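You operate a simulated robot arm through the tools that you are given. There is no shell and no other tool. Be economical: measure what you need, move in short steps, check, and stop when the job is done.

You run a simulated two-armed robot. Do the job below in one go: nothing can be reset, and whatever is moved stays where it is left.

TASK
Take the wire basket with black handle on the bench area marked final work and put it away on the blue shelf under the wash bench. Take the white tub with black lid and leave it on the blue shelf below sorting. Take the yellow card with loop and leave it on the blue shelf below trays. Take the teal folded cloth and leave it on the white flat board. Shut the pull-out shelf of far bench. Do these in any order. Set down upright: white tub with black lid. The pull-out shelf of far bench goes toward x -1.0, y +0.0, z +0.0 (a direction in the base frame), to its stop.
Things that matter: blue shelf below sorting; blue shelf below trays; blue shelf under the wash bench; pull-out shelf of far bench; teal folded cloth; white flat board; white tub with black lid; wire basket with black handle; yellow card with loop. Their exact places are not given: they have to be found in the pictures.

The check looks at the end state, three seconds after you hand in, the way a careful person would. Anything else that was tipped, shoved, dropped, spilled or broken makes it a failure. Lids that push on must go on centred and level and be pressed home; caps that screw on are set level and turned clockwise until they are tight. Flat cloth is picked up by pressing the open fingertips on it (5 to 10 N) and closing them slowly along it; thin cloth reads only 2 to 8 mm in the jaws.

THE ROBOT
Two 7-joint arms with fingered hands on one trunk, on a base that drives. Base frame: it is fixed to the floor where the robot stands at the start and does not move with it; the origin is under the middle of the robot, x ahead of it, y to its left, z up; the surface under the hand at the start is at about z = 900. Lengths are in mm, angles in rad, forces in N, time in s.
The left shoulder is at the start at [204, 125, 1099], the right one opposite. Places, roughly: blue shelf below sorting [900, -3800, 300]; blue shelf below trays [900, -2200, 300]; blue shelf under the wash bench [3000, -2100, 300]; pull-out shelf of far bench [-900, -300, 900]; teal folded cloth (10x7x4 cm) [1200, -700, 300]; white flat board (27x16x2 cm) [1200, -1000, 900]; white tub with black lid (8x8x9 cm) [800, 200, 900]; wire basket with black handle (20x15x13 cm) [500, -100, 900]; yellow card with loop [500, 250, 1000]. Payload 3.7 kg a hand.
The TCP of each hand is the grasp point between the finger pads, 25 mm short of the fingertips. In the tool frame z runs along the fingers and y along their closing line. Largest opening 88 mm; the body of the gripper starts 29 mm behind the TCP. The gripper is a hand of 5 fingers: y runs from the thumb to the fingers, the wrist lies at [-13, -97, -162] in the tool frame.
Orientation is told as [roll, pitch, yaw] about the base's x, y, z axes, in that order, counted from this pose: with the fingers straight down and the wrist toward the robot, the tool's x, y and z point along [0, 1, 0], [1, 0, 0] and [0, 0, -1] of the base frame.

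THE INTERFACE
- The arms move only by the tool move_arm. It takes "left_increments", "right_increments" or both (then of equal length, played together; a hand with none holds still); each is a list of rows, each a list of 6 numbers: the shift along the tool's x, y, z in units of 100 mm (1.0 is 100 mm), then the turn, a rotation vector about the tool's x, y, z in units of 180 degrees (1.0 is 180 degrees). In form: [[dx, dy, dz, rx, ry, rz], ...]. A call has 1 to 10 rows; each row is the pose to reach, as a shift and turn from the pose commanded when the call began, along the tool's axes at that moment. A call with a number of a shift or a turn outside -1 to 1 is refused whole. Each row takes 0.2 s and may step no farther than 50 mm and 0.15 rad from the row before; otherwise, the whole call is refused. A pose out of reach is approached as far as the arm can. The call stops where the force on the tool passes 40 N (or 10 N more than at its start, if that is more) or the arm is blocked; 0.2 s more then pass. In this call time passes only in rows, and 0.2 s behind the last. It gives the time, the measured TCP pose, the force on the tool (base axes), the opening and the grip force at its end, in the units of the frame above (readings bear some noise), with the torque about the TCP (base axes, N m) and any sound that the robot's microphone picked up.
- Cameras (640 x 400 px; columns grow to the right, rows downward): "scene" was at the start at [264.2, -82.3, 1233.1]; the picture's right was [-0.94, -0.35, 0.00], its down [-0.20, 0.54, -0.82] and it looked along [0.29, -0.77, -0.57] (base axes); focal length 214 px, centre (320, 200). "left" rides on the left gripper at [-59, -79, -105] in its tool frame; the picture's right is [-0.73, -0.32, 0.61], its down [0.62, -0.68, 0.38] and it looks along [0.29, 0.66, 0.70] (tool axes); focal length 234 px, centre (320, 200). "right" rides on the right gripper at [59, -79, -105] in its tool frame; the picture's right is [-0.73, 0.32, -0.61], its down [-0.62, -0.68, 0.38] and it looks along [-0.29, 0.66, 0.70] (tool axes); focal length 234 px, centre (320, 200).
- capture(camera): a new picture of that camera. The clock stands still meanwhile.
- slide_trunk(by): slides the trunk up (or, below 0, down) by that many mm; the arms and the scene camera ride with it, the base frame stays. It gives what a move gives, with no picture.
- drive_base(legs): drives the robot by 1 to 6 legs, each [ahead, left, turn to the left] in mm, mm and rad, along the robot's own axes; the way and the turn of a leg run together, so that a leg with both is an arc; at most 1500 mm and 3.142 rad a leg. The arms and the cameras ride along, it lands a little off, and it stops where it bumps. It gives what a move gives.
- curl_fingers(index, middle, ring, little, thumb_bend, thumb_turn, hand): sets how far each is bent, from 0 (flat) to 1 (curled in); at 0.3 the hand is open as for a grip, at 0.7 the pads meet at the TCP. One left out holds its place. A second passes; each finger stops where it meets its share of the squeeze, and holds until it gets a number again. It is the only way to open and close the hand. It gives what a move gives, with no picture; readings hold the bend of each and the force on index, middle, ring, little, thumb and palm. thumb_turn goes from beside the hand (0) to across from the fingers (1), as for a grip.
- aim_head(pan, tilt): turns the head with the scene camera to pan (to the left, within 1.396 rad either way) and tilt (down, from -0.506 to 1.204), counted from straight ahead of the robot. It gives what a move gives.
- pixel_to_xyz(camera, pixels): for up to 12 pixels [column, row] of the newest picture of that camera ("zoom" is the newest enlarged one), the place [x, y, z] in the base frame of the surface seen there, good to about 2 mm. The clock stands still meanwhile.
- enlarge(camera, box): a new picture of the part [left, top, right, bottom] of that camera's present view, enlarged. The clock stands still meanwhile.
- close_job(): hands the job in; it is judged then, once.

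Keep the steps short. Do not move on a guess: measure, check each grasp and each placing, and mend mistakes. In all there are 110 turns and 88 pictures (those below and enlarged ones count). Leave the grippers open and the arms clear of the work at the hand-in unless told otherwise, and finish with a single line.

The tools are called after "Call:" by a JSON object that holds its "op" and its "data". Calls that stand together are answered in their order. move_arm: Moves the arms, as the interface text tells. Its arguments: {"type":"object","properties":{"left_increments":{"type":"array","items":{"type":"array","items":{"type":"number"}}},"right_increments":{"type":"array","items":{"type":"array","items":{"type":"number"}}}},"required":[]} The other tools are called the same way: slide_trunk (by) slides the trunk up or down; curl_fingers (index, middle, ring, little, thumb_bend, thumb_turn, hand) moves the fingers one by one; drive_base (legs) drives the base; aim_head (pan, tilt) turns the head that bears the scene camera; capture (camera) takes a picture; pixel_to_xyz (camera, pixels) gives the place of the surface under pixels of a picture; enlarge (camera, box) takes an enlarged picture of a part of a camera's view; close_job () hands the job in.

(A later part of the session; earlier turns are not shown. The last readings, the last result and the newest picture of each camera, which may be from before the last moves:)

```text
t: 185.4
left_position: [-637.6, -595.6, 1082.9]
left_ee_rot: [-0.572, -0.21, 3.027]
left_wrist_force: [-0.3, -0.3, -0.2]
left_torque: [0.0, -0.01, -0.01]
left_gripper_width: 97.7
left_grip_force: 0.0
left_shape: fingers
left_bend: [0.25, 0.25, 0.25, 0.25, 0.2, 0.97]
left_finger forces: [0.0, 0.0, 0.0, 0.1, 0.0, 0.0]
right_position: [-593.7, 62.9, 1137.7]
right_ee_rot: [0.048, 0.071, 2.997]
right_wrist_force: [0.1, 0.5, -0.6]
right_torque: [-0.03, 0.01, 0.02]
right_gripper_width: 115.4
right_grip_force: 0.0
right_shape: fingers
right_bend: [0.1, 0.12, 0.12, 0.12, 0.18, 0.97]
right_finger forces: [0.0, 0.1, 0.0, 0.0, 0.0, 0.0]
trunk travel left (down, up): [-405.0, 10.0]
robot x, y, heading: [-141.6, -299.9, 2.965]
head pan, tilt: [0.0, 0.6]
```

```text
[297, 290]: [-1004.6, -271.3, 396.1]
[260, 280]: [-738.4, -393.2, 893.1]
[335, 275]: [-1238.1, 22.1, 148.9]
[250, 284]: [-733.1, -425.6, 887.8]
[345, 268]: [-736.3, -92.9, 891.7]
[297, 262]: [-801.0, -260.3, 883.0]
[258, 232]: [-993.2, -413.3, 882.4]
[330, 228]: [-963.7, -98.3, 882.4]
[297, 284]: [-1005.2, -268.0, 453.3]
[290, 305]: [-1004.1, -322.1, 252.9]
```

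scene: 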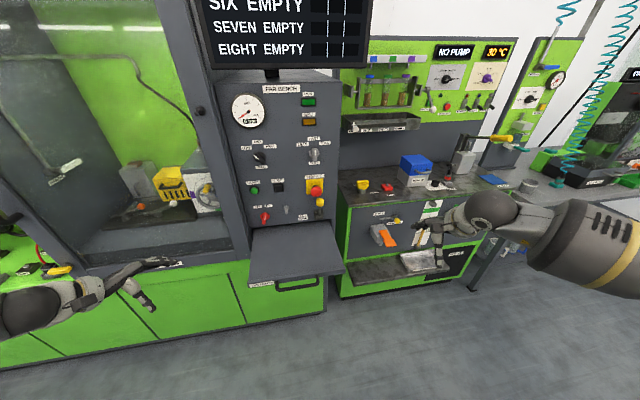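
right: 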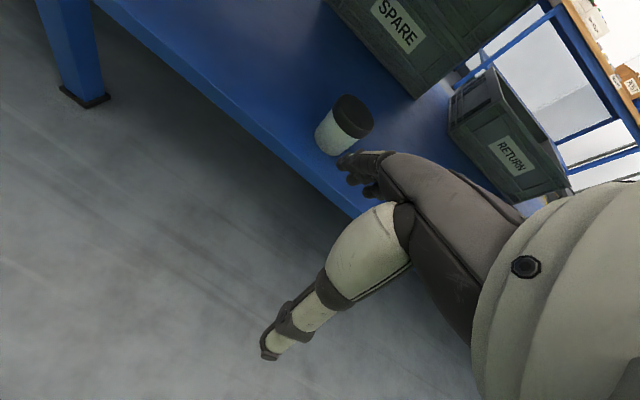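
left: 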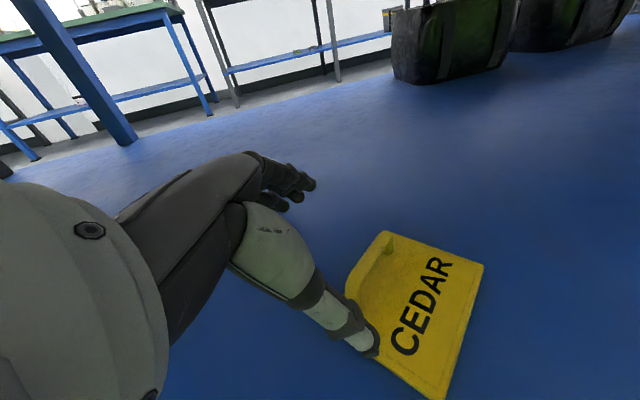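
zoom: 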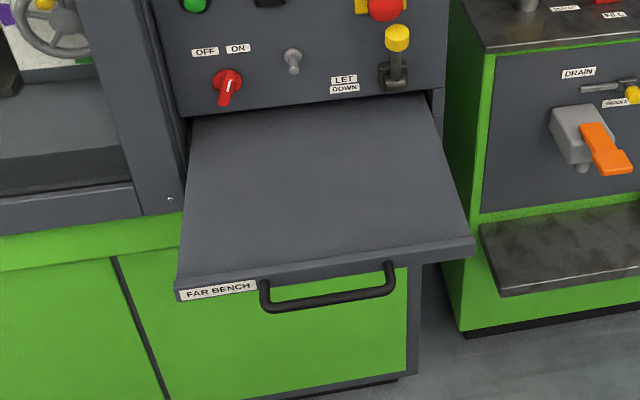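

Shelf front lip: x≈-736, y -426…-93, z≈885; console face ≈-1000. I square up the heading, make the right hand a fist, draw the left arm back, and strafe so the right fist stands before the lip's middle.

Call:
{"op": "drive_base", "data": {"legs": [[0, 0, 0.176], [0, 220, 0]]}}

Call:
{"op": "curl_fingers", "data": {"hand": "right", "index": 0.9, "middle": 0.9, "ring": 0.9, "little": 0.9, "thumb_bend": 0.7}}

Call:
{"op": "move_arm", "data": {"left_increments": [[-0.02, -0.33, -0.067, 0, 0, 0], [-0.04, -0.65, -0.134, 0, 0, 0], [-0.058, -0.978, -0.201, 0, 0, 0]], "right_increments": [[0, 0, 0.33, 0, 0, 0], [0, 0, 0.67, 0, 0, 0], [0, 0, 1.0, 0, 0, 0]]}}

Call:
{"op": "move_arm", "data": {"left_increments": [[-0.02, -0.33, -0.067, 0, 0, 0], [-0.04, -0.65, -0.134, 0, 0, 0], [-0.058, -0.978, -0.201, 0, 0, 0]], "right_increments": [[0, 0, 0.33, 0, 0, 0], [0, 0, 0.67, 0, 0, 0], [0, 0, 1.0, 0, 0, 0]]}}

Call:
{"op": "capture", "data": {"camera": "scene"}}

```text
t: 188.7
left_position: [-578.9, -893.6, 1083.5]
left_ee_rot: [-0.573, -0.21, -3.08]
left_wrist_force: [-0.1, 0.1, -0.7]
left_torque: [-0.01, 0.0, -0.02]
left_gripper_width: 97.6
left_grip_force: 0.0
left_shape: fingers
left_bend: [0.25, 0.25, 0.25, 0.25, 0.2, 0.97]
left_finger forces: [0.0, 0.0, 0.1, 0.0, 0.0, 0.0]
right_position: [-649.5, -237.0, 1137.3]
right_ee_rot: [0.048, 0.07, -3.109]
right_wrist_force: [-0.4, -0.2, -0.8]
right_torque: [0.05, 0.01, 0.0]
right_gripper_width: 115.5
right_grip_force: 0.0
right_shape: fingers
right_bend: [0.1, 0.12, 0.12, 0.12, 0.18, 0.97]
right_finger forces: [0.0, 0.0, 0.0, 0.0, 0.1, 0.0]
trunk travel left (down, up): [-405.0, 10.0]
robot x, y, heading: [-134.8, -510.3, 3.137]
head pan, tilt: [0.0, 0.6]
```

```text
t: 189.7
left_position: [-579.9, -894.9, 1084.0]
left_ee_rot: [-0.573, -0.21, -3.079]
left_wrist_force: [0.6, 0.7, -0.9]
left_torque: [-0.01, 0.05, 0.0]
left_gripper_width: 97.6
left_grip_force: 0.0
left_shape: fingers
left_bend: [0.25, 0.25, 0.25, 0.25, 0.2, 0.97]
left_finger forces: [0.0, 0.0, 0.0, 0.0, 0.0, 0.0]
right_position: [-649.2, -236.8, 1137.7]
right_ee_rot: [0.047, 0.072, -3.109]
right_wrist_force: [-0.4, 0.0, 0.1]
right_torque: [0.01, 0.01, 0.05]
right_gripper_width: 16.1
right_grip_force: 0.1
right_shape: fingers
right_bend: [0.89, 0.9, 0.9, 0.9, 0.67, 0.97]
right_finger forces: [0.1, 0.0, 0.0, 0.1, 0.0, 0.1]
trunk travel left (down, up): [-405.0, 10.0]
robot x, y, heading: [-136.5, -512.4, 3.14]
head pan, tilt: [0.0, 0.6]
```

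```text
t: 190.5
left_position: [-478.8, -893.9, 1084.9]
left_ee_rot: [-0.573, -0.209, -3.081]
left_wrist_force: [0.8, -0.1, 0.5]
left_torque: [-0.04, 0.01, -0.05]
left_gripper_width: 98.1
left_grip_force: 0.1
left_shape: fingers
left_bend: [0.25, 0.25, 0.25, 0.25, 0.2, 0.97]
left_finger forces: [0.0, 0.0, 0.0, 0.0, 0.0, 0.0]
right_position: [-641.2, -241.9, 1036.1]
right_ee_rot: [0.048, 0.07, -3.109]
right_wrist_force: [-0.1, 0.1, -0.4]
right_torque: [0.03, 0.02, 0.0]
right_gripper_width: 16.3
right_grip_force: 0.1
right_shape: fingers
right_bend: [0.89, 0.9, 0.9, 0.9, 0.67, 0.97]
right_finger forces: [0.1, 0.0, 0.0, 0.0, 0.0, 0.0]
trunk travel left (down, up): [-405.0, 10.0]
robot x, y, heading: [-139.5, -516.0, 3.138]
head pan, tilt: [0.0, 0.6]
```

```text
t: 191.3
left_position: [-376.6, -895.1, 1082.8]
left_ee_rot: [-0.573, -0.21, -3.08]
left_wrist_force: [0.0, 0.8, 0.4]
left_torque: [-0.02, 0.02, -0.01]
left_gripper_width: 97.7
left_grip_force: 0.1
left_shape: fingers
left_bend: [0.25, 0.25, 0.25, 0.25, 0.2, 0.97]
left_finger forces: [0.0, 0.1, 0.0, 0.1, 0.0, 0.0]
right_position: [-634.5, -246.2, 937.1]
right_ee_rot: [0.047, 0.071, -3.11]
right_wrist_force: [-0.5, 0.6, 0.2]
right_torque: [0.03, -0.02, 0.01]
right_gripper_width: 16.2
right_grip_force: 0.2
right_shape: fingers
right_bend: [0.89, 0.9, 0.9, 0.9, 0.67, 0.97]
right_finger forces: [0.1, 0.1, 0.1, 0.1, 0.1, 0.0]
trunk travel left (down, up): [-405.0, 10.0]
robot x, y, heading: [-139.5, -509.1, 3.141]
head pan, tilt: [0.0, 0.6]
```

```text
18 pictures are left
```

scene: 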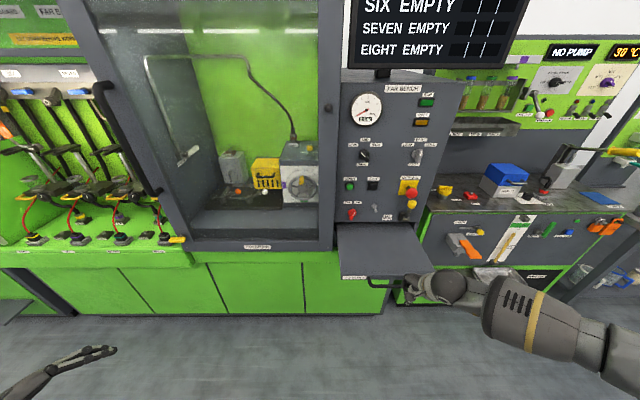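

To keep clear of the panel's switches I tilt the fist so the knuckles lead (pitch −0.75), at lip height.

Call:
{"op": "move_arm", "data": {"right_increments": [[0, 0, 0.08, -0.042, 0, 0], [0, 0, 0.16, -0.084, 0, 0], [0, 0, 0.24, -0.126, 0, 0], [0, 0, 0.32, -0.168, 0, 0], [0, 0, 0.4, -0.21, 0, 0], [0, 0, 0.5, -0.245, 0, 0]]}}

Call:
{"op": "drive_base", "data": {"legs": [[40, 0, 0]]}}

Call:
{"op": "enlarge", "data": {"camera": "scene", "box": [300, 180, 520, 330]}}

```text
t: 192.7
left_position: [-378.6, -895.2, 1082.0]
left_ee_rot: [-0.573, -0.208, -3.082]
left_wrist_force: [-0.7, 0.6, -0.5]
left_torque: [-0.03, -0.01, -0.04]
left_gripper_width: 98.2
left_grip_force: 0.1
left_shape: fingers
left_bend: [0.25, 0.25, 0.25, 0.25, 0.2, 0.97]
left_finger forces: [0.0, 0.0, 0.1, 0.0, 0.0, 0.1]
right_position: [-633.4, -228.9, 889.0]
right_ee_rot: [0.076, -0.697, 3.13]
right_wrist_force: [0.0, 0.2, -0.6]
right_torque: [0.0, 0.0, -0.01]
right_gripper_width: 16.5
right_grip_force: 0.1
right_shape: fingers
right_bend: [0.89, 0.9, 0.9, 0.9, 0.67, 0.97]
right_finger forces: [0.1, 0.0, 0.0, 0.1, 0.1, 0.1]
right hand out of reach, approached as far as the arm can: row 2, 3, 4, 5, 6
trunk travel left (down, up): [-405.0, 10.0]
robot x, y, heading: [-139.4, -513.5, 3.142]
head pan, tilt: [0.0, 0.6]
```

```text
t: 193.5
left_position: [-418.1, -894.8, 1082.0]
left_ee_rot: [-0.574, -0.207, -3.082]
left_wrist_force: [0.8, 1.0, -0.2]
left_torque: [0.01, 0.02, -0.02]
left_gripper_width: 97.9
left_grip_force: 0.0
left_shape: fingers
left_bend: [0.25, 0.25, 0.25, 0.25, 0.2, 0.97]
left_finger forces: [0.0, 0.0, 0.0, 0.0, 0.0, 0.1]
right_position: [-673.8, -228.1, 888.7]
right_ee_rot: [0.081, -0.695, 3.127]
right_wrist_force: [-0.3, 0.7, 0.4]
right_torque: [-0.01, 0.01, -0.01]
right_gripper_width: 16.6
right_grip_force: 0.1
right_shape: fingers
right_bend: [0.89, 0.9, 0.9, 0.9, 0.67, 0.97]
right_finger forces: [0.0, 0.0, 0.1, 0.1, 0.0, 0.1]
trunk travel left (down, up): [-405.0, 10.0]
robot x, y, heading: [-178.2, -508.5, 3.138]
head pan, tilt: [0.0, 0.6]
```

```text
2.67 times, centred on (410, 255) of scene
```

zoom: 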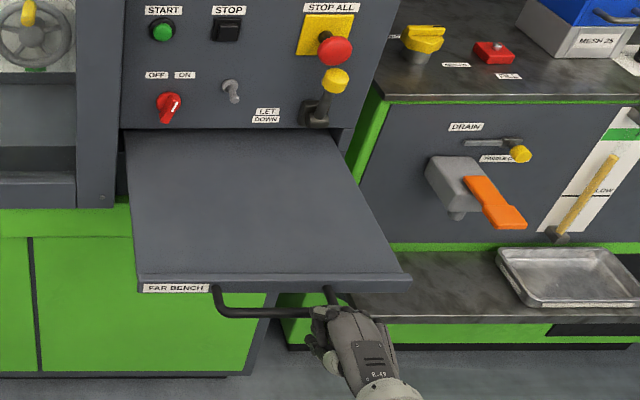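

The fist is near the right end of the handle. I strafe 40 mm left and drive ahead to contact.

Call:
{"op": "drive_base", "data": {"legs": [[0, 40, 0], [60, 0, 0]]}}

Call:
{"op": "enlarge", "data": {"camera": "scene", "box": [300, 180, 520, 330]}}

```text
t: 195.2
left_position: [-476.3, -935.9, 1082.9]
left_ee_rot: [-0.574, -0.207, -3.082]
left_wrist_force: [0.3, 1.2, 0.1]
left_torque: [-0.01, -0.03, 0.02]
left_gripper_width: 97.6
left_grip_force: 0.0
left_shape: fingers
left_bend: [0.25, 0.25, 0.25, 0.25, 0.2, 0.97]
left_finger forces: [0.0, 0.1, 0.0, 0.0, 0.0, 0.0]
right_position: [-731.5, -269.7, 887.9]
right_ee_rot: [0.08, -0.694, 3.131]
right_wrist_force: [-0.3, 0.3, -0.5]
right_torque: [0.01, 0.0, 0.0]
right_gripper_width: 20.9
right_grip_force: 0.0
right_shape: fingers
right_bend: [0.91, 0.9, 0.9, 0.9, 0.67, 0.97]
right_finger forces: [0.1, 0.1, 0.1, 0.0, 0.0, 0.0]
trunk travel left (down, up): [-405.0, 10.0]
robot x, y, heading: [-235.9, -550.6, 3.144]
head pan, tilt: [0.0, 0.6]
```

```text
2.67 times, centred on (410, 255) of scene
```

zoom: 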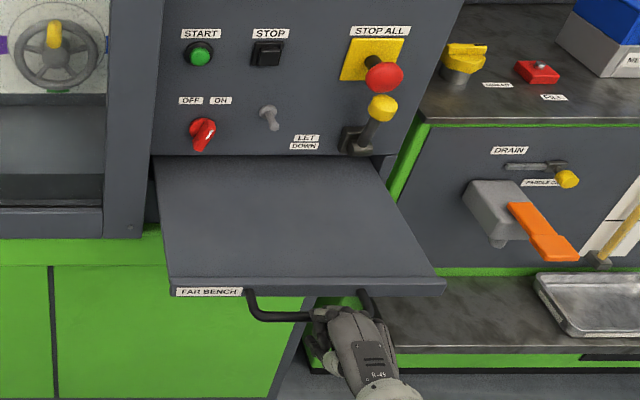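

Index joint moved slightly: contact with the handle begins. I push on, 120 mm.

Call:
{"op": "drive_base", "data": {"legs": [[120, 0, 0]]}}

Call:
{"op": "enlarge", "data": {"camera": "scene", "box": [300, 180, 520, 330]}}

Call:
{"op": "pixel_to_xyz", "data": {"camera": "zoom", "pixels": [[210, 285], [300, 250], [420, 280], [280, 295]]}}

```text
t: 196.4
left_position: [-594.2, -935.8, 1082.8]
left_ee_rot: [-0.572, -0.209, -3.083]
left_wrist_force: [-0.9, -1.3, -0.4]
left_torque: [0.03, -0.01, -0.01]
left_gripper_width: 98.0
left_grip_force: 0.0
left_shape: fingers
left_bend: [0.25, 0.25, 0.25, 0.25, 0.2, 0.97]
left_finger forces: [0.0, 0.1, 0.1, 0.0, 0.1, 0.0]
right_position: [-849.9, -270.8, 888.1]
right_ee_rot: [0.082, -0.696, 3.131]
right_wrist_force: [3.2, -0.1, 6.0]
right_torque: [0.14, -0.06, 0.05]
right_gripper_width: 21.8
right_grip_force: 8.8
right_shape: fingers
right_bend: [0.9, 0.91, 0.9, 0.9, 0.64, 0.97]
right_finger forces: [0.1, 8.0, 0.2, 0.0, 9.8, 0.0]
trunk travel left (down, up): [-405.0, 10.0]
robot x, y, heading: [-357.2, -547.7, 3.141]
head pan, tilt: [0.0, 0.6]
```

```text
2.67 times, centred on (410, 255) of scene
```

zoom: 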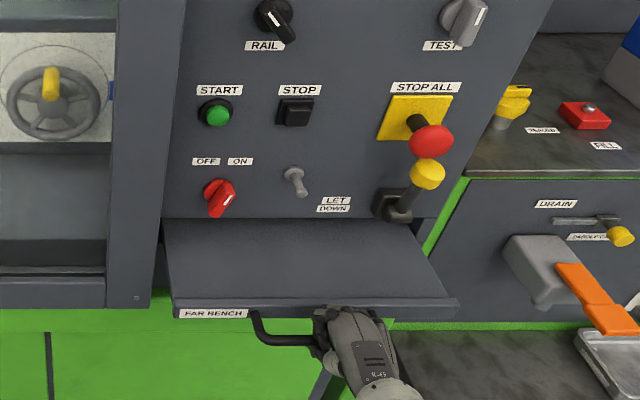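

```text
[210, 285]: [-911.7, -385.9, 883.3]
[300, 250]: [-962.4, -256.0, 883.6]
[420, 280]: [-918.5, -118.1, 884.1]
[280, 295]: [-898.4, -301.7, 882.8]
```

The shelf front has moved to x≈-885 under light force. Another 70 mm, then look.

Call:
{"op": "drive_base", "data": {"legs": [[70, 0, 0]]}}

Call:
{"op": "enlarge", "data": {"camera": "scene", "box": [300, 200, 520, 350]}}

Call:
{"op": "pixel_to_xyz", "data": {"camera": "zoom", "pixels": [[230, 240], [300, 240], [420, 240], [230, 300], [210, 200], [300, 150]]}}

```text
t: 197.4
left_position: [-665.6, -936.0, 1083.0]
left_ee_rot: [-0.573, -0.208, -3.08]
left_wrist_force: [0.1, 1.0, -0.8]
left_torque: [-0.01, 0.02, 0.0]
left_gripper_width: 97.6
left_grip_force: 0.0
left_shape: fingers
left_bend: [0.25, 0.25, 0.25, 0.25, 0.2, 0.97]
left_finger forces: [0.1, 0.0, 0.1, 0.0, 0.0, 0.0]
right_position: [-921.5, -270.7, 888.3]
right_ee_rot: [0.081, -0.694, 3.132]
right_wrist_force: [0.4, 0.3, -0.3]
right_torque: [0.0, -0.01, -0.01]
right_gripper_width: 21.6
right_grip_force: 0.1
right_shape: fingers
right_bend: [0.91, 0.9, 0.9, 0.9, 0.67, 0.97]
right_finger forces: [0.1, 0.1, 0.1, 0.1, 0.1, 0.1]
trunk travel left (down, up): [-405.0, 10.0]
robot x, y, heading: [-422.6, -551.9, 3.138]
head pan, tilt: [0.0, 0.6]
```

```text
2.67 times, centred on (410, 275) of scene
```

zoom: 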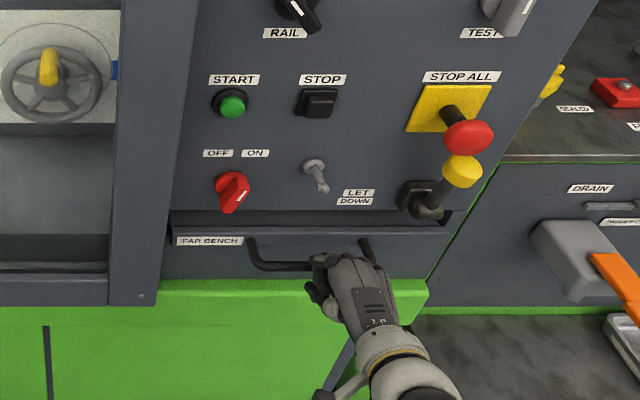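

```text
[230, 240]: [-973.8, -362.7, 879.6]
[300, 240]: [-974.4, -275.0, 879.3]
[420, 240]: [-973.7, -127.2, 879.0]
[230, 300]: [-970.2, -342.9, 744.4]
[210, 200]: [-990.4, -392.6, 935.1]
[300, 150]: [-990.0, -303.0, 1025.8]
```

The front is at x≈-974, nearly flush. I push gently on until it resists.

Call:
{"op": "drive_base", "data": {"legs": [[25, 0, 0]]}}

Call:
{"op": "drive_base", "data": {"legs": [[20, 0, 0]]}}

Call:
{"op": "enlarge", "data": {"camera": "scene", "box": [300, 200, 520, 350]}}

Call:
{"op": "pixel_to_xyz", "data": {"camera": "zoom", "pixels": [[230, 260], [250, 265], [420, 265], [300, 262], [180, 260], [230, 330]]}}

```text
t: 198.2
left_position: [-690.1, -936.0, 1081.7]
left_ee_rot: [-0.573, -0.209, -3.08]
left_wrist_force: [0.5, 0.0, -0.2]
left_torque: [0.0, -0.01, -0.01]
left_gripper_width: 97.7
left_grip_force: 0.1
left_shape: fingers
left_bend: [0.25, 0.25, 0.25, 0.25, 0.2, 0.97]
left_finger forces: [0.0, 0.0, 0.1, 0.0, 0.0, 0.1]
right_position: [-946.2, -269.9, 889.0]
right_ee_rot: [0.08, -0.696, 3.133]
right_wrist_force: [8.7, 1.7, 5.9]
right_torque: [0.07, -0.11, 0.0]
right_gripper_width: 21.6
right_grip_force: 8.3
right_shape: fingers
right_bend: [0.91, 0.91, 0.9, 0.9, 0.65, 0.97]
right_finger forces: [0.0, 6.2, 0.1, 0.1, 10.1, 0.0]
trunk travel left (down, up): [-405.0, 10.0]
robot x, y, heading: [-453.2, -547.5, 3.138]
head pan, tilt: [0.0, 0.6]
```

```text
t: 199.0
left_position: [-707.7, -934.9, 1083.6]
left_ee_rot: [-0.572, -0.21, -3.081]
left_wrist_force: [-0.1, 0.5, -0.5]
left_torque: [0.01, 0.01, 0.0]
left_gripper_width: 97.8
left_grip_force: 0.1
left_shape: fingers
left_bend: [0.25, 0.25, 0.25, 0.25, 0.2, 0.97]
left_finger forces: [0.0, 0.0, 0.0, 0.1, 0.1, 0.0]
right_position: [-963.1, -268.8, 887.4]
right_ee_rot: [0.082, -0.694, 3.131]
right_wrist_force: [22.9, 0.4, -6.6]
right_torque: [0.07, -0.02, 0.13]
right_gripper_width: 27.0
right_grip_force: 15.1
right_shape: fingers
right_bend: [0.91, 0.9, 0.9, 0.9, 0.6, 0.96]
right_finger forces: [3.0, 1.5, 0.0, 0.1, 24.7, 0.0]
trunk travel left (down, up): [-405.0, 10.0]
robot x, y, heading: [-468.4, -551.6, 3.136]
head pan, tilt: [0.0, 0.6]
```

```text
2.67 times, centred on (410, 275) of scene
```

zoom: 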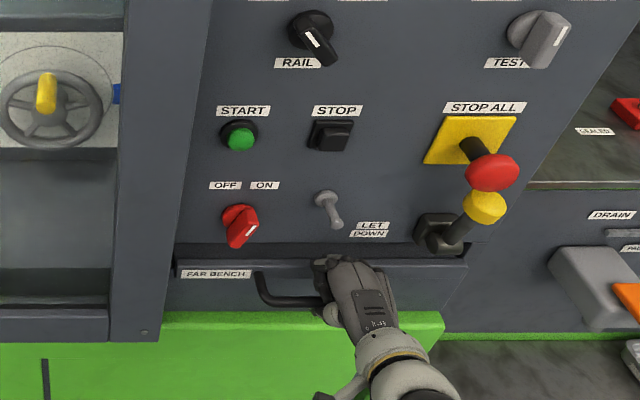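

```text
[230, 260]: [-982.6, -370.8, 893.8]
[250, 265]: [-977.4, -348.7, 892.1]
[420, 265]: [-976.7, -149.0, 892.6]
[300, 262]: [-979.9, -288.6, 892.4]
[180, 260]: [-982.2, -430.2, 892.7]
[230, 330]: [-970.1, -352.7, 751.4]
```

Force is up to 23 N and the front face scarcely moved (-974 → -977): it is at its stop. One last short push to be sure, then back away.

Call:
{"op": "drive_base", "data": {"legs": [[12, 0, 0]]}}

Call:
{"op": "drive_base", "data": {"legs": [[-300, 0, 0]]}}

Call:
{"op": "enlarge", "data": {"camera": "scene", "box": [260, 180, 480, 330]}}

Call:
{"op": "pixel_to_xyz", "data": {"camera": "zoom", "pixels": [[300, 160], [300, 175], [330, 180], [380, 180], [300, 215], [300, 120]]}}

```text
t: 199.9
left_position: [-716.3, -935.9, 1082.1]
left_ee_rot: [-0.575, -0.211, -3.081]
left_wrist_force: [-0.4, -0.4, -0.2]
left_torque: [0.01, -0.02, 0.05]
left_gripper_width: 98.0
left_grip_force: 0.0
left_shape: fingers
left_bend: [0.25, 0.25, 0.25, 0.25, 0.2, 0.97]
left_finger forces: [0.0, 0.0, 0.0, 0.0, 0.0, 0.0]
right_position: [-964.7, -269.2, 885.9]
right_ee_rot: [0.078, -0.687, 3.13]
right_wrist_force: [23.8, 0.2, 16.9]
right_torque: [0.2, -0.57, 0.11]
right_gripper_width: 28.5
right_grip_force: 25.2
right_shape: fingers
right_bend: [0.92, 0.91, 0.91, 0.9, 0.61, 0.96]
right_finger forces: [10.1, 6.0, 10.1, 0.0, 23.3, 0.1]
trunk travel left (down, up): [-405.0, 10.0]
robot x, y, heading: [-479.7, -553.1, 3.136]
head pan, tilt: [0.0, 0.6]
stopped in leg 1: the force on the tool passed its limit at 47 N (the readings are from after the stop); the commanded pose is now the measured one
```

```text
t: 201.9
left_position: [-417.5, -936.5, 1082.9]
left_ee_rot: [-0.573, -0.21, -3.081]
left_wrist_force: [-0.6, 0.3, -0.5]
left_torque: [-0.05, -0.01, -0.02]
left_gripper_width: 98.0
left_grip_force: 0.1
left_shape: fingers
left_bend: [0.25, 0.25, 0.25, 0.25, 0.2, 0.97]
left_finger forces: [0.0, 0.0, 0.0, 0.0, 0.0, 0.2]
right_position: [-667.9, -269.7, 885.2]
right_ee_rot: [0.081, -0.689, 3.132]
right_wrist_force: [-3.2, 9.3, 22.6]
right_torque: [0.28, -0.48, 0.28]
right_gripper_width: 26.1
right_grip_force: 30.0
right_shape: fingers
right_bend: [0.92, 0.92, 0.91, 0.9, 0.6, 0.96]
right_finger forces: [17.5, 11.0, 12.7, 0.0, 17.3, 0.0]
trunk travel left (down, up): [-405.0, 10.0]
robot x, y, heading: [-180.1, -548.9, 3.137]
head pan, tilt: [0.0, 0.6]
```

```text
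2.67 times, centred on (370, 255) of scene
```

zoom: 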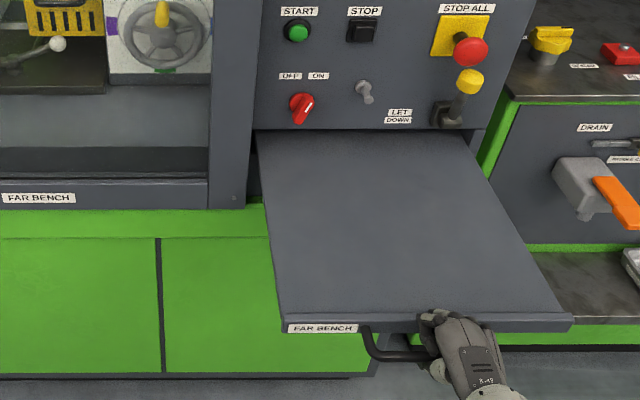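

```text
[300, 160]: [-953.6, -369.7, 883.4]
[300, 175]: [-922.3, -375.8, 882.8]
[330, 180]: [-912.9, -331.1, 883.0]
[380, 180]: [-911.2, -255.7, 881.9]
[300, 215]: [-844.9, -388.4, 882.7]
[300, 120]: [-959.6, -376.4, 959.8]
```

The fist had hooked the handle and pulled the shelf out again. Now I push it back in with the handle held, and this time open the hand before leaving.

Call:
{"op": "drive_base", "data": {"legs": [[285, 0, 0]]}}

Call:
{"op": "drive_base", "data": {"legs": [[25, 0, 0]]}}

Call:
{"op": "curl_fingers", "data": {"hand": "right", "index": 0.1, "middle": 0.1, "ring": 0.1, "little": 0.1, "thumb_bend": 0.1}}

Call:
{"op": "capture", "data": {"camera": "right"}}

```text
t: 203.9
left_position: [-708.0, -935.6, 1081.7]
left_ee_rot: [-0.574, -0.21, -3.088]
left_wrist_force: [0.4, -0.1, 0.0]
left_torque: [0.01, 0.04, -0.03]
left_gripper_width: 98.1
left_grip_force: 0.1
left_shape: fingers
left_bend: [0.25, 0.25, 0.25, 0.25, 0.2, 0.97]
left_finger forces: [0.0, 0.0, 0.0, 0.0, 0.0, 0.0]
right_position: [-953.1, -266.4, 885.6]
right_ee_rot: [0.077, -0.689, 3.125]
right_wrist_force: [3.2, -13.7, 14.4]
right_torque: [0.25, -0.27, -0.18]
right_gripper_width: 26.5
right_grip_force: 26.6
right_shape: fingers
right_bend: [0.92, 0.92, 0.91, 0.9, 0.6, 0.94]
right_finger forces: [13.4, 10.2, 10.2, 0.0, 19.3, 0.0]
trunk travel left (down, up): [-405.0, 10.0]
robot x, y, heading: [-468.7, -550.3, 3.129]
head pan, tilt: [0.0, 0.6]
```

```text
t: 204.8
left_position: [-723.5, -933.7, 1084.2]
left_ee_rot: [-0.575, -0.212, -3.089]
left_wrist_force: [0.1, -0.6, 0.2]
left_torque: [-0.03, -0.02, 0.0]
left_gripper_width: 97.9
left_grip_force: 0.1
left_shape: fingers
left_bend: [0.25, 0.25, 0.25, 0.25, 0.2, 0.97]
left_finger forces: [0.0, 0.0, 0.0, 0.0, 0.0, 0.0]
right_position: [-964.9, -267.1, 884.6]
right_ee_rot: [0.083, -0.692, 3.125]
right_wrist_force: [21.7, -1.4, 17.6]
right_torque: [0.26, -0.51, 0.1]
right_gripper_width: 28.4
right_grip_force: 26.5
right_shape: fingers
right_bend: [0.92, 0.91, 0.92, 0.9, 0.61, 0.94]
right_finger forces: [10.9, 6.7, 11.2, 0.2, 24.4, 0.0]
trunk travel left (down, up): [-405.0, 10.0]
robot x, y, heading: [-481.0, -549.3, 3.129]
head pan, tilt: [0.0, 0.6]
stopped in leg 1: the force on the tool passed its limit at 62 N (the readings are from after the stop); the commanded pose is now the measured one
```

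```text
t: 205.2
left_position: [-720.2, -933.2, 1084.9]
left_ee_rot: [-0.575, -0.216, -3.09]
left_wrist_force: [0.4, -0.2, 0.2]
left_torque: [0.0, 0.01, -0.01]
left_gripper_width: 97.7
left_grip_force: 0.0
left_shape: fingers
left_bend: [0.25, 0.25, 0.25, 0.25, 0.2, 0.97]
left_finger forces: [0.0, 0.1, 0.1, 0.0, 0.0, 0.0]
right_position: [-958.2, -267.4, 886.4]
right_ee_rot: [0.083, -0.696, 3.123]
right_wrist_force: [55.7, -2.1, 23.5]
right_torque: [0.18, 0.74, -0.69]
right_gripper_width: 43.6
right_grip_force: 33.5
right_shape: fingers
right_bend: [0.85, 0.89, 0.79, 0.72, 0.15, 0.97]
right_finger forces: [16.8, 20.9, 20.8, 8.8, 0.0, 0.0]
trunk travel left (down, up): [-405.0, 10.0]
robot x, y, heading: [-482.1, -545.6, 3.133]
head pan, tilt: [0.0, 0.6]
stopped (right hand): the force on the tool passed its limit at 48 N (the readings are from after the stop); the commanded pose is now the measured one
```

```text
11 pictures are left
```

right: 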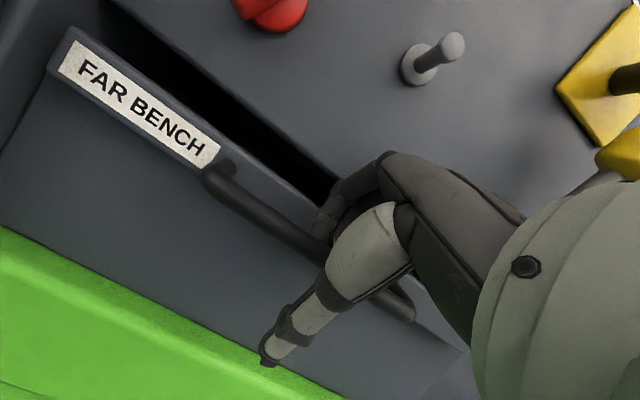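

The fingers are behind the handle bar. Pressing inward keeps the shelf shut; I slide the hand straight up out of the gap.

Call:
{"op": "move_arm", "data": {"right_increments": [[0, 0.1, -0.12, 0, 0, 0], [0, 0.19, -0.23, 0, 0, 0], [0, 0.29, -0.35, 0, 0, 0], [0, 0.38, -0.46, 0, 0, 0], [0, 0.48, -0.58, 0, 0, 0]]}}

```text
t: 206.4
left_position: [-724.6, -931.4, 1084.6]
left_ee_rot: [-0.572, -0.211, -3.088]
left_wrist_force: [0.5, 0.2, 0.1]
left_torque: [-0.01, 0.01, 0.03]
left_gripper_width: 97.7
left_grip_force: 0.0
left_shape: fingers
left_bend: [0.25, 0.25, 0.25, 0.25, 0.2, 0.97]
left_finger forces: [0.0, 0.0, 0.0, 0.0, 0.1, 0.0]
right_position: [-962.5, -261.0, 958.8]
right_ee_rot: [0.087, -0.683, 3.123]
right_wrist_force: [34.6, -1.8, -13.1]
right_torque: [-0.22, -0.39, -0.48]
right_gripper_width: 60.3
right_grip_force: 17.0
right_shape: fingers
right_bend: [0.61, 0.7, 0.7, 0.74, 0.1, 0.97]
right_finger forces: [7.9, 8.0, 7.9, 10.1, 0.0, 0.1]
trunk travel left (down, up): [-405.0, 10.0]
robot x, y, heading: [-484.6, -551.2, 3.134]
head pan, tilt: [0.0, 0.6]
```

The hand is above the handle now (z=959). I draw it back 40 mm, then back off the base and check.

Call:
{"op": "move_arm", "data": {"right_increments": [[0, -0.08, -0.064, 0, 0, 0], [0, -0.16, -0.13, 0, 0, 0], [0, -0.31, -0.255, 0, 0, 0]]}}

Call:
{"op": "drive_base", "data": {"legs": [[-250, 0, 0]]}}

Call:
{"op": "capture", "data": {"camera": "scene"}}

Call:
{"op": "pixel_to_xyz", "data": {"camera": "scene", "pixels": [[365, 238], [380, 240], [395, 238], [375, 245], [345, 243], [380, 232]]}}

```text
t: 207.2
left_position: [-724.4, -932.2, 1083.2]
left_ee_rot: [-0.573, -0.209, -3.089]
left_wrist_force: [0.5, 0.1, -0.3]
left_torque: [-0.01, 0.02, -0.01]
left_gripper_width: 97.6
left_grip_force: 0.2
left_shape: fingers
left_bend: [0.25, 0.25, 0.25, 0.25, 0.2, 0.97]
left_finger forces: [0.0, 0.1, 0.1, 0.0, 0.0, 0.0]
right_position: [-926.1, -258.3, 960.9]
right_ee_rot: [0.085, -0.694, 3.124]
right_wrist_force: [18.4, 0.6, -5.7]
right_torque: [-0.09, 0.11, -0.25]
right_gripper_width: 117.2
right_grip_force: 8.4
right_shape: fingers
right_bend: [0.12, 0.17, 0.17, 0.1, 0.1, 0.97]
right_finger forces: [2.8, 9.0, 6.8, 0.0, 0.1, 0.1]
trunk travel left (down, up): [-405.0, 10.0]
robot x, y, heading: [-484.1, -550.3, 3.128]
head pan, tilt: [0.0, 0.6]
```

```text
t: 209.0
left_position: [-476.4, -935.6, 1082.9]
left_ee_rot: [-0.574, -0.209, -3.091]
left_wrist_force: [0.6, -0.7, 0.2]
left_torque: [-0.01, 0.0, 0.01]
left_gripper_width: 97.9
left_grip_force: 0.1
left_shape: fingers
left_bend: [0.25, 0.25, 0.25, 0.25, 0.2, 0.97]
left_finger forces: [0.0, 0.0, 0.0, 0.1, 0.0, 0.0]
right_position: [-675.6, -260.7, 959.4]
right_ee_rot: [0.083, -0.693, 3.12]
right_wrist_force: [-0.2, 0.4, 0.2]
right_torque: [-0.01, -0.02, -0.01]
right_gripper_width: 120.1
right_grip_force: 0.1
right_shape: fingers
right_bend: [0.1, 0.1, 0.1, 0.1, 0.1, 0.97]
right_finger forces: [0.1, 0.1, 0.0, 0.0, 0.0, 0.0]
trunk travel left (down, up): [-405.0, 10.0]
robot x, y, heading: [-230.3, -555.2, 3.126]
head pan, tilt: [0.0, 0.6]
```

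```text
10 pictures are left
```

scene: 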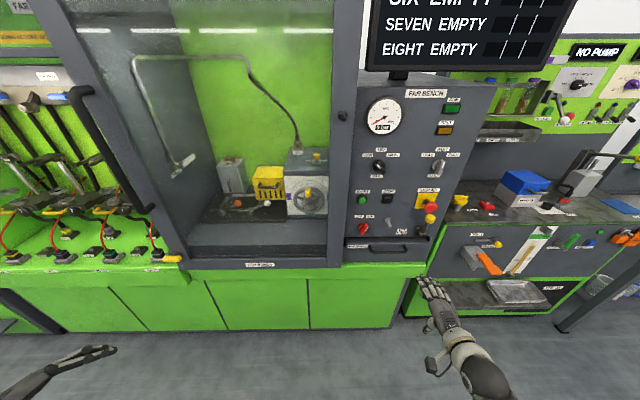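

```text
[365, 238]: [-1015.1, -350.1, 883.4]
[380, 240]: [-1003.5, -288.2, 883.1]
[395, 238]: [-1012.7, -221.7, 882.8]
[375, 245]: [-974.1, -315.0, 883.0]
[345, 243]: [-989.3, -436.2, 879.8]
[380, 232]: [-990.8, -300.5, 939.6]
```

The pull-out shelf is shut and the hand free. Next the basket: I straighten and raise the right hand, then turn back round and drive to face the basket.

Call:
{"op": "move_arm", "data": {"right_increments": [[0, 0.11, -0.13, 0.037, 0, 0], [0, 0.21, -0.26, 0.074, 0, 0], [0, 0.32, -0.39, 0.11, 0, 0], [0, 0.43, -0.51, 0.147, 0, 0], [0, 0.53, -0.64, 0.184, 0, 0], [0, 0.64, -0.77, 0.22, 0, 0]]}}

Call:
{"op": "move_arm", "data": {"right_increments": [[0, 0, -0.3, 0, 0, 0], [0, 0, -0.6, 0, 0, 0], [0, 0, -0.9, 0, 0, 0]]}}

Call:
{"op": "drive_base", "data": {"legs": [[0, 0, 3.14], [0, 730, 0.015]]}}

Call:
{"op": "curl_fingers", "data": {"hand": "right", "index": 0.3, "middle": 0.3, "ring": 0.3, "little": 0.3, "thumb_bend": 0.3}}

```text
t: 210.4
left_position: [-477.5, -935.0, 1083.7]
left_ee_rot: [-0.574, -0.206, -3.092]
left_wrist_force: [0.6, 0.0, 0.2]
left_torque: [0.0, 0.02, 0.01]
left_gripper_width: 97.8
left_grip_force: 0.0
left_shape: fingers
left_bend: [0.25, 0.25, 0.25, 0.25, 0.2, 0.97]
left_finger forces: [0.0, 0.1, 0.0, 0.0, 0.0, 0.0]
right_position: [-676.7, -255.1, 1059.2]
right_ee_rot: [0.063, 0.0, -3.108]
right_wrist_force: [-0.4, -1.0, -0.3]
right_torque: [0.01, -0.01, 0.03]
right_gripper_width: 120.2
right_grip_force: 0.0
right_shape: fingers
right_bend: [0.1, 0.1, 0.1, 0.1, 0.1, 0.97]
right_finger forces: [0.0, 0.0, 0.0, 0.0, 0.0, 0.0]
trunk travel left (down, up): [-405.0, 10.0]
robot x, y, heading: [-232.6, -551.8, 3.132]
head pan, tilt: [0.0, 0.6]
```

```text
t: 211.2
left_position: [-475.3, -935.0, 1082.3]
left_ee_rot: [-0.574, -0.209, -3.091]
left_wrist_force: [-0.3, 0.2, 0.9]
left_torque: [-0.02, 0.01, 0.0]
left_gripper_width: 98.0
left_grip_force: 0.0
left_shape: fingers
left_bend: [0.25, 0.25, 0.25, 0.25, 0.2, 0.97]
left_finger forces: [0.0, 0.0, 0.0, 0.0, 0.0, 0.0]
right_position: [-678.1, -250.3, 1148.7]
right_ee_rot: [0.065, -0.002, -3.109]
right_wrist_force: [0.6, 0.0, 0.0]
right_torque: [0.03, -0.02, -0.02]
right_gripper_width: 120.5
right_grip_force: 0.1
right_shape: fingers
right_bend: [0.1, 0.1, 0.1, 0.1, 0.1, 0.97]
right_finger forces: [0.1, 0.0, 0.1, 0.0, 0.1, 0.0]
trunk travel left (down, up): [-405.0, 10.0]
robot x, y, heading: [-228.3, -553.5, 3.122]
head pan, tilt: [0.0, 0.6]
```

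```text
t: 225.4
left_position: [6.6, 569.1, 1082.1]
left_ee_rot: [-0.572, -0.208, 0.071]
left_wrist_force: [0.0, 0.0, -0.1]
left_torque: [0.0, 0.01, -0.01]
left_gripper_width: 97.5
left_grip_force: 0.0
left_shape: fingers
left_bend: [0.25, 0.25, 0.25, 0.25, 0.2, 0.97]
left_finger forces: [0.1, 0.0, 0.1, 0.0, 0.0, 0.1]
right_position: [223.4, -112.1, 1148.8]
right_ee_rot: [0.066, -0.003, 0.052]
right_wrist_force: [-0.1, -0.4, 0.6]
right_torque: [0.03, 0.0, 0.0]
right_gripper_width: 120.2
right_grip_force: 0.0
right_shape: fingers
right_bend: [0.1, 0.1, 0.1, 0.1, 0.1, 0.97]
right_finger forces: [0.0, 0.0, 0.0, 0.0, 0.0, 0.0]
trunk travel left (down, up): [-405.0, 10.0]
robot x, y, heading: [-229.4, 179.5, 0.005]
head pan, tilt: [0.0, 0.6]
```

```text
t: 226.4
left_position: [6.9, 569.6, 1081.4]
left_ee_rot: [-0.573, -0.206, 0.072]
left_wrist_force: [-0.1, 0.2, 0.3]
left_torque: [0.01, 0.0, -0.02]
left_gripper_width: 97.7
left_grip_force: 0.1
left_shape: fingers
left_bend: [0.25, 0.25, 0.25, 0.25, 0.2, 0.97]
left_finger forces: [0.0, 0.0, 0.0, 0.0, 0.1, 0.1]
right_position: [223.2, -111.8, 1149.9]
right_ee_rot: [0.065, -0.004, 0.056]
right_wrist_force: [0.1, 1.1, 0.6]
right_torque: [0.03, -0.02, 0.01]
right_gripper_width: 85.2
right_grip_force: 0.1
right_shape: fingers
right_bend: [0.3, 0.3, 0.3, 0.3, 0.3, 0.97]
right_finger forces: [0.0, 0.0, 0.0, 0.0, 0.0, 0.1]
trunk travel left (down, up): [-405.0, 10.0]
robot x, y, heading: [-230.4, 182.7, 0.005]
head pan, tilt: [0.0, 0.6]
```

I drive so the right hand is over the basket handle (533, -77) and level the hand, then check with one picture.

Call:
{"op": "drive_base", "data": {"legs": [[310, 35, -0.005]]}}

Call:
{"op": "move_arm", "data": {"right_increments": [[0, 0, 0.2, 0, -0.01, 0.009], [0, 0, 0.5, 0, -0.021, 0.0175]]}}

Call:
{"op": "capture", "data": {"camera": "right"}}

```text
t: 228.5
left_position: [324.5, 602.8, 1083.0]
left_ee_rot: [-0.572, -0.208, 0.063]
left_wrist_force: [0.4, 0.2, 1.2]
left_torque: [0.0, 0.02, -0.02]
left_gripper_width: 97.9
left_grip_force: 0.1
left_shape: fingers
left_bend: [0.25, 0.25, 0.25, 0.25, 0.2, 0.97]
left_finger forces: [0.0, 0.0, 0.1, 0.0, 0.1, 0.1]
right_position: [531.9, -80.7, 1149.6]
right_ee_rot: [0.065, -0.003, 0.045]
right_wrist_force: [0.0, -0.6, -0.5]
right_torque: [0.01, 0.02, 0.0]
right_gripper_width: 85.2
right_grip_force: 0.0
right_shape: fingers
right_bend: [0.3, 0.3, 0.3, 0.3, 0.3, 0.97]
right_finger forces: [0.0, 0.0, 0.1, 0.1, 0.0, 0.0]
trunk travel left (down, up): [-405.0, 10.0]
robot x, y, heading: [83.7, 220.5, -0.008]
head pan, tilt: [0.0, 0.6]
```

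```text
t: 229.1
left_position: [324.0, 602.9, 1082.6]
left_ee_rot: [-0.573, -0.208, 0.063]
left_wrist_force: [0.2, -0.6, -0.6]
left_torque: [0.02, 0.0, -0.02]
left_gripper_width: 97.5
left_grip_force: 0.1
left_shape: fingers
left_bend: [0.25, 0.25, 0.25, 0.25, 0.2, 0.97]
left_finger forces: [0.1, 0.0, 0.0, 0.1, 0.0, 0.1]
right_position: [533.8, -75.9, 1098.7]
right_ee_rot: [-0.002, -0.002, -0.008]
right_wrist_force: [0.9, 0.1, -0.2]
right_torque: [0.0, -0.02, -0.02]
right_gripper_width: 85.1
right_grip_force: 0.1
right_shape: fingers
right_bend: [0.3, 0.3, 0.3, 0.3, 0.3, 0.97]
right_finger forces: [0.0, 0.0, 0.0, 0.1, 0.0, 0.0]
trunk travel left (down, up): [-405.0, 10.0]
robot x, y, heading: [82.3, 216.5, -0.004]
head pan, tilt: [0.0, 0.6]
```

```text
9 pictures are left
```

right: 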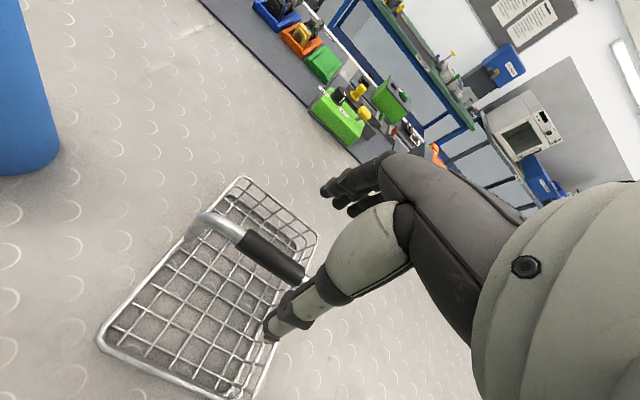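

Call:
{"op": "pixel_to_xyz", "data": {"camera": "right", "pixels": [[248, 242], [272, 258], [295, 272], [215, 222], [110, 345], [315, 237], [245, 180]]}}

```text
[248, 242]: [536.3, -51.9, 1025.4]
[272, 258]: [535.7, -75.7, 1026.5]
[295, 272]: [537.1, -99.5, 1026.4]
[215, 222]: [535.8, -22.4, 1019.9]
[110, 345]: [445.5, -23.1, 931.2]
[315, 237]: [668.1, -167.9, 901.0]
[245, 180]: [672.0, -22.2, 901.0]
```

Handle grip centre (536, -76), top z 1026. I lower the hand to TCP z≈1014 and close on it.

Call:
{"op": "move_arm", "data": {"right_increments": [[0, 0.02, 0.3, 0, 0, 0], [0, 0.02, 0.6, 0, 0, 0], [0, 0.02, 0.84, 0, 0, 0]]}}

Call:
{"op": "curl_fingers", "data": {"hand": "right", "index": 0.85, "middle": 0.85, "ring": 0.85, "little": 0.85, "thumb_bend": 0.8}}

Call:
{"op": "move_arm", "data": {"right_increments": [[0, 0, -0.15, 0, 0, 0], [0, 0, -0.4, 0, 0, 0], [0, 0, -0.7, 0, 0, 0]]}}

```text
t: 229.9
left_position: [324.5, 603.4, 1082.0]
left_ee_rot: [-0.572, -0.208, 0.062]
left_wrist_force: [0.4, 0.3, -0.5]
left_torque: [0.0, 0.01, -0.03]
left_gripper_width: 97.7
left_grip_force: 0.1
left_shape: fingers
left_bend: [0.25, 0.25, 0.25, 0.25, 0.2, 0.97]
left_finger forces: [0.0, 0.1, 0.0, 0.1, 0.0, 0.0]
right_position: [535.6, -78.3, 1015.4]
right_ee_rot: [-0.003, -0.001, -0.008]
right_wrist_force: [0.0, -0.8, 0.7]
right_torque: [0.03, -0.03, 0.0]
right_gripper_width: 85.2
right_grip_force: 0.1
right_shape: fingers
right_bend: [0.3, 0.3, 0.3, 0.3, 0.3, 0.97]
right_finger forces: [0.1, 0.0, 0.1, 0.1, 0.0, 0.0]
trunk travel left (down, up): [-405.0, 10.0]
robot x, y, heading: [83.8, 216.4, 0.001]
head pan, tilt: [0.0, 0.6]
```

```text
t: 230.9
left_position: [323.1, 603.0, 1083.2]
left_ee_rot: [-0.573, -0.208, 0.064]
left_wrist_force: [0.7, -0.2, 0.3]
left_torque: [0.01, -0.02, -0.01]
left_gripper_width: 97.7
left_grip_force: 0.1
left_shape: fingers
left_bend: [0.25, 0.25, 0.25, 0.25, 0.2, 0.97]
left_finger forces: [0.1, 0.1, 0.1, 0.0, 0.0, 0.0]
right_position: [535.6, -78.0, 1014.8]
right_ee_rot: [-0.001, -0.001, -0.009]
right_wrist_force: [0.0, -0.4, -2.2]
right_torque: [0.04, -0.01, 0.03]
right_gripper_width: 0.0
right_grip_force: 0.3
right_shape: fingers
right_bend: [0.76, 0.85, 0.85, 0.85, 0.73, 0.97]
right_finger forces: [0.0, 0.3, 0.0, 0.1, 0.0, 0.0]
trunk travel left (down, up): [-405.0, 10.0]
robot x, y, heading: [85.2, 218.0, -0.005]
head pan, tilt: [0.0, 0.6]
```

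```text
t: 231.7
left_position: [323.5, 602.8, 1081.9]
left_ee_rot: [-0.573, -0.207, 0.062]
left_wrist_force: [-0.7, -0.1, 0.9]
left_torque: [0.02, 0.03, -0.02]
left_gripper_width: 97.8
left_grip_force: 0.1
left_shape: fingers
left_bend: [0.25, 0.25, 0.25, 0.25, 0.2, 0.97]
left_finger forces: [0.0, 0.0, 0.0, 0.0, 0.0, 0.1]
right_position: [536.8, -76.2, 1086.0]
right_ee_rot: [0.0, 0.0, -0.011]
right_wrist_force: [-0.1, 0.1, -1.2]
right_torque: [0.07, -0.05, -0.01]
right_gripper_width: 0.0
right_grip_force: 0.3
right_shape: fingers
right_bend: [0.76, 0.85, 0.85, 0.85, 0.73, 0.97]
right_finger forces: [0.0, 0.8, 0.0, 0.0, 0.1, 0.0]
trunk travel left (down, up): [-405.0, 10.0]
robot x, y, heading: [82.6, 218.2, -0.006]
head pan, tilt: [0.0, 0.6]
```

Fingers are closed with a small downward load (≈-2 N): likely hooked under the bar. I tighten and take one picture.

Call:
{"op": "curl_fingers", "data": {"hand": "right", "index": 1.0, "middle": 1.0, "ring": 1.0, "little": 1.0, "thumb_bend": 0.95}}

Call:
{"op": "capture", "data": {"camera": "right"}}

```text
t: 232.7
left_position: [324.7, 602.1, 1083.3]
left_ee_rot: [-0.573, -0.208, 0.061]
left_wrist_force: [0.2, 1.0, 1.1]
left_torque: [0.0, -0.02, -0.01]
left_gripper_width: 97.8
left_grip_force: 0.1
left_shape: fingers
left_bend: [0.25, 0.25, 0.25, 0.25, 0.2, 0.97]
left_finger forces: [0.0, 0.0, 0.0, 0.0, 0.0, 0.1]
right_position: [536.9, -76.8, 1085.4]
right_ee_rot: [-0.003, -0.002, -0.009]
right_wrist_force: [0.1, 0.1, 0.2]
right_torque: [0.03, -0.02, 0.01]
right_gripper_width: 0.7
right_grip_force: 6.0
right_shape: fingers
right_bend: [0.88, 1.0, 0.99, 1.0, 0.9, 0.93]
right_finger forces: [0.0, 2.1, 2.7, 2.6, 0.0, 3.2]
trunk travel left (down, up): [-405.0, 10.0]
robot x, y, heading: [83.1, 214.7, 0.001]
head pan, tilt: [0.0, 0.6]
```

```text
8 pictures are left
```

right: 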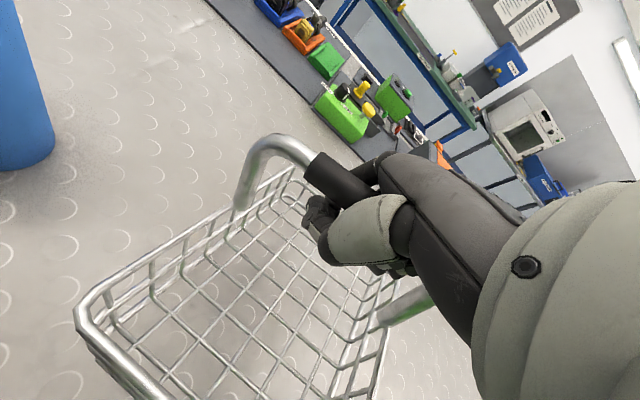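

The basket is held in the hand. I back away, go left round the green tank (gap y≈1130…2375) into the rear aisle.

Call:
{"op": "drive_base", "data": {"legs": [[-330, 0, 0], [0, 1430, 0]]}}

Call:
{"op": "aim_head", "data": {"pan": 0.0, "tilt": 0.5}}

Call:
{"op": "capture", "data": {"camera": "scene"}}

```text
t: 247.2
left_position: [-28.8, 2041.0, 1082.4]
left_ee_rot: [-0.573, -0.208, 0.084]
left_wrist_force: [-0.7, -0.3, 0.3]
left_torque: [0.01, 0.01, 0.0]
left_gripper_width: 97.6
left_grip_force: 0.2
left_shape: fingers
left_bend: [0.25, 0.25, 0.25, 0.25, 0.2, 0.97]
left_finger forces: [0.0, 0.0, 0.0, 0.0, 0.0, 0.0]
right_position: [199.3, 1365.4, 1086.4]
right_ee_rot: [-0.002, -0.002, 0.009]
right_wrist_force: [0.8, 0.0, 0.1]
right_torque: [0.04, -0.01, -0.02]
right_gripper_width: 0.7
right_grip_force: 5.1
right_shape: fingers
right_bend: [0.88, 1.0, 0.99, 1.0, 0.9, 0.93]
right_finger forces: [0.0, 2.1, 2.7, 2.3, 0.0, 2.6]
trunk travel left (down, up): [-405.0, 10.0]
robot x, y, heading: [-259.2, 1652.3, 0.02]
head pan, tilt: [0.0, 0.6]
```

```text
t: 247.9
left_position: [-28.7, 2041.0, 1084.5]
left_ee_rot: [-0.573, -0.207, 0.086]
left_wrist_force: [0.3, -0.7, -0.5]
left_torque: [0.03, 0.02, 0.0]
left_gripper_width: 97.8
left_grip_force: 0.1
left_shape: fingers
left_bend: [0.25, 0.25, 0.25, 0.25, 0.2, 0.97]
left_finger forces: [0.0, 0.0, 0.0, 0.1, 0.1, 0.0]
right_position: [198.2, 1365.1, 1085.7]
right_ee_rot: [-0.004, -0.001, 0.011]
right_wrist_force: [0.1, 1.1, -0.2]
right_torque: [0.02, 0.03, -0.01]
right_gripper_width: 0.8
right_grip_force: 4.8
right_shape: fingers
right_bend: [0.88, 1.0, 0.99, 1.0, 0.9, 0.93]
right_finger forces: [0.0, 2.0, 2.6, 2.2, 0.1, 2.7]
trunk travel left (down, up): [-405.0, 10.0]
robot x, y, heading: [-258.7, 1653.4, 0.021]
head pan, tilt: [0.0, 0.499]
```

```text
7 pictures are left
```

scene: 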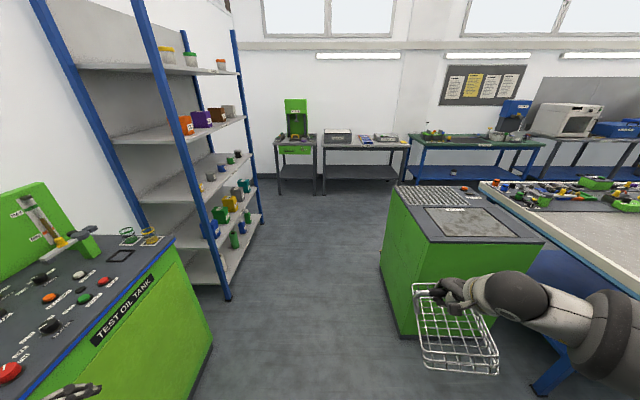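

The passage is open. I measure its sides.

Call:
{"op": "pixel_to_xyz", "data": {"camera": "scene", "pixels": [[212, 350], [228, 296], [398, 325], [380, 280], [390, 190], [262, 222], [300, 193], [420, 180], [170, 238], [300, 300], [540, 240]]}}

```text
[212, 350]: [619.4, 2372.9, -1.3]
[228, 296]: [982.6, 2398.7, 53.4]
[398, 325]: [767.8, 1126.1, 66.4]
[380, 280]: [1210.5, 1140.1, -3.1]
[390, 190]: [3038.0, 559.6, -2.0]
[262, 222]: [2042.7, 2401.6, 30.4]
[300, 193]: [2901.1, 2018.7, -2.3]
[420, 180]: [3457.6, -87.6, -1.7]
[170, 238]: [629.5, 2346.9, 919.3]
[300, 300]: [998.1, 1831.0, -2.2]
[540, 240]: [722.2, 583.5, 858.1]
```

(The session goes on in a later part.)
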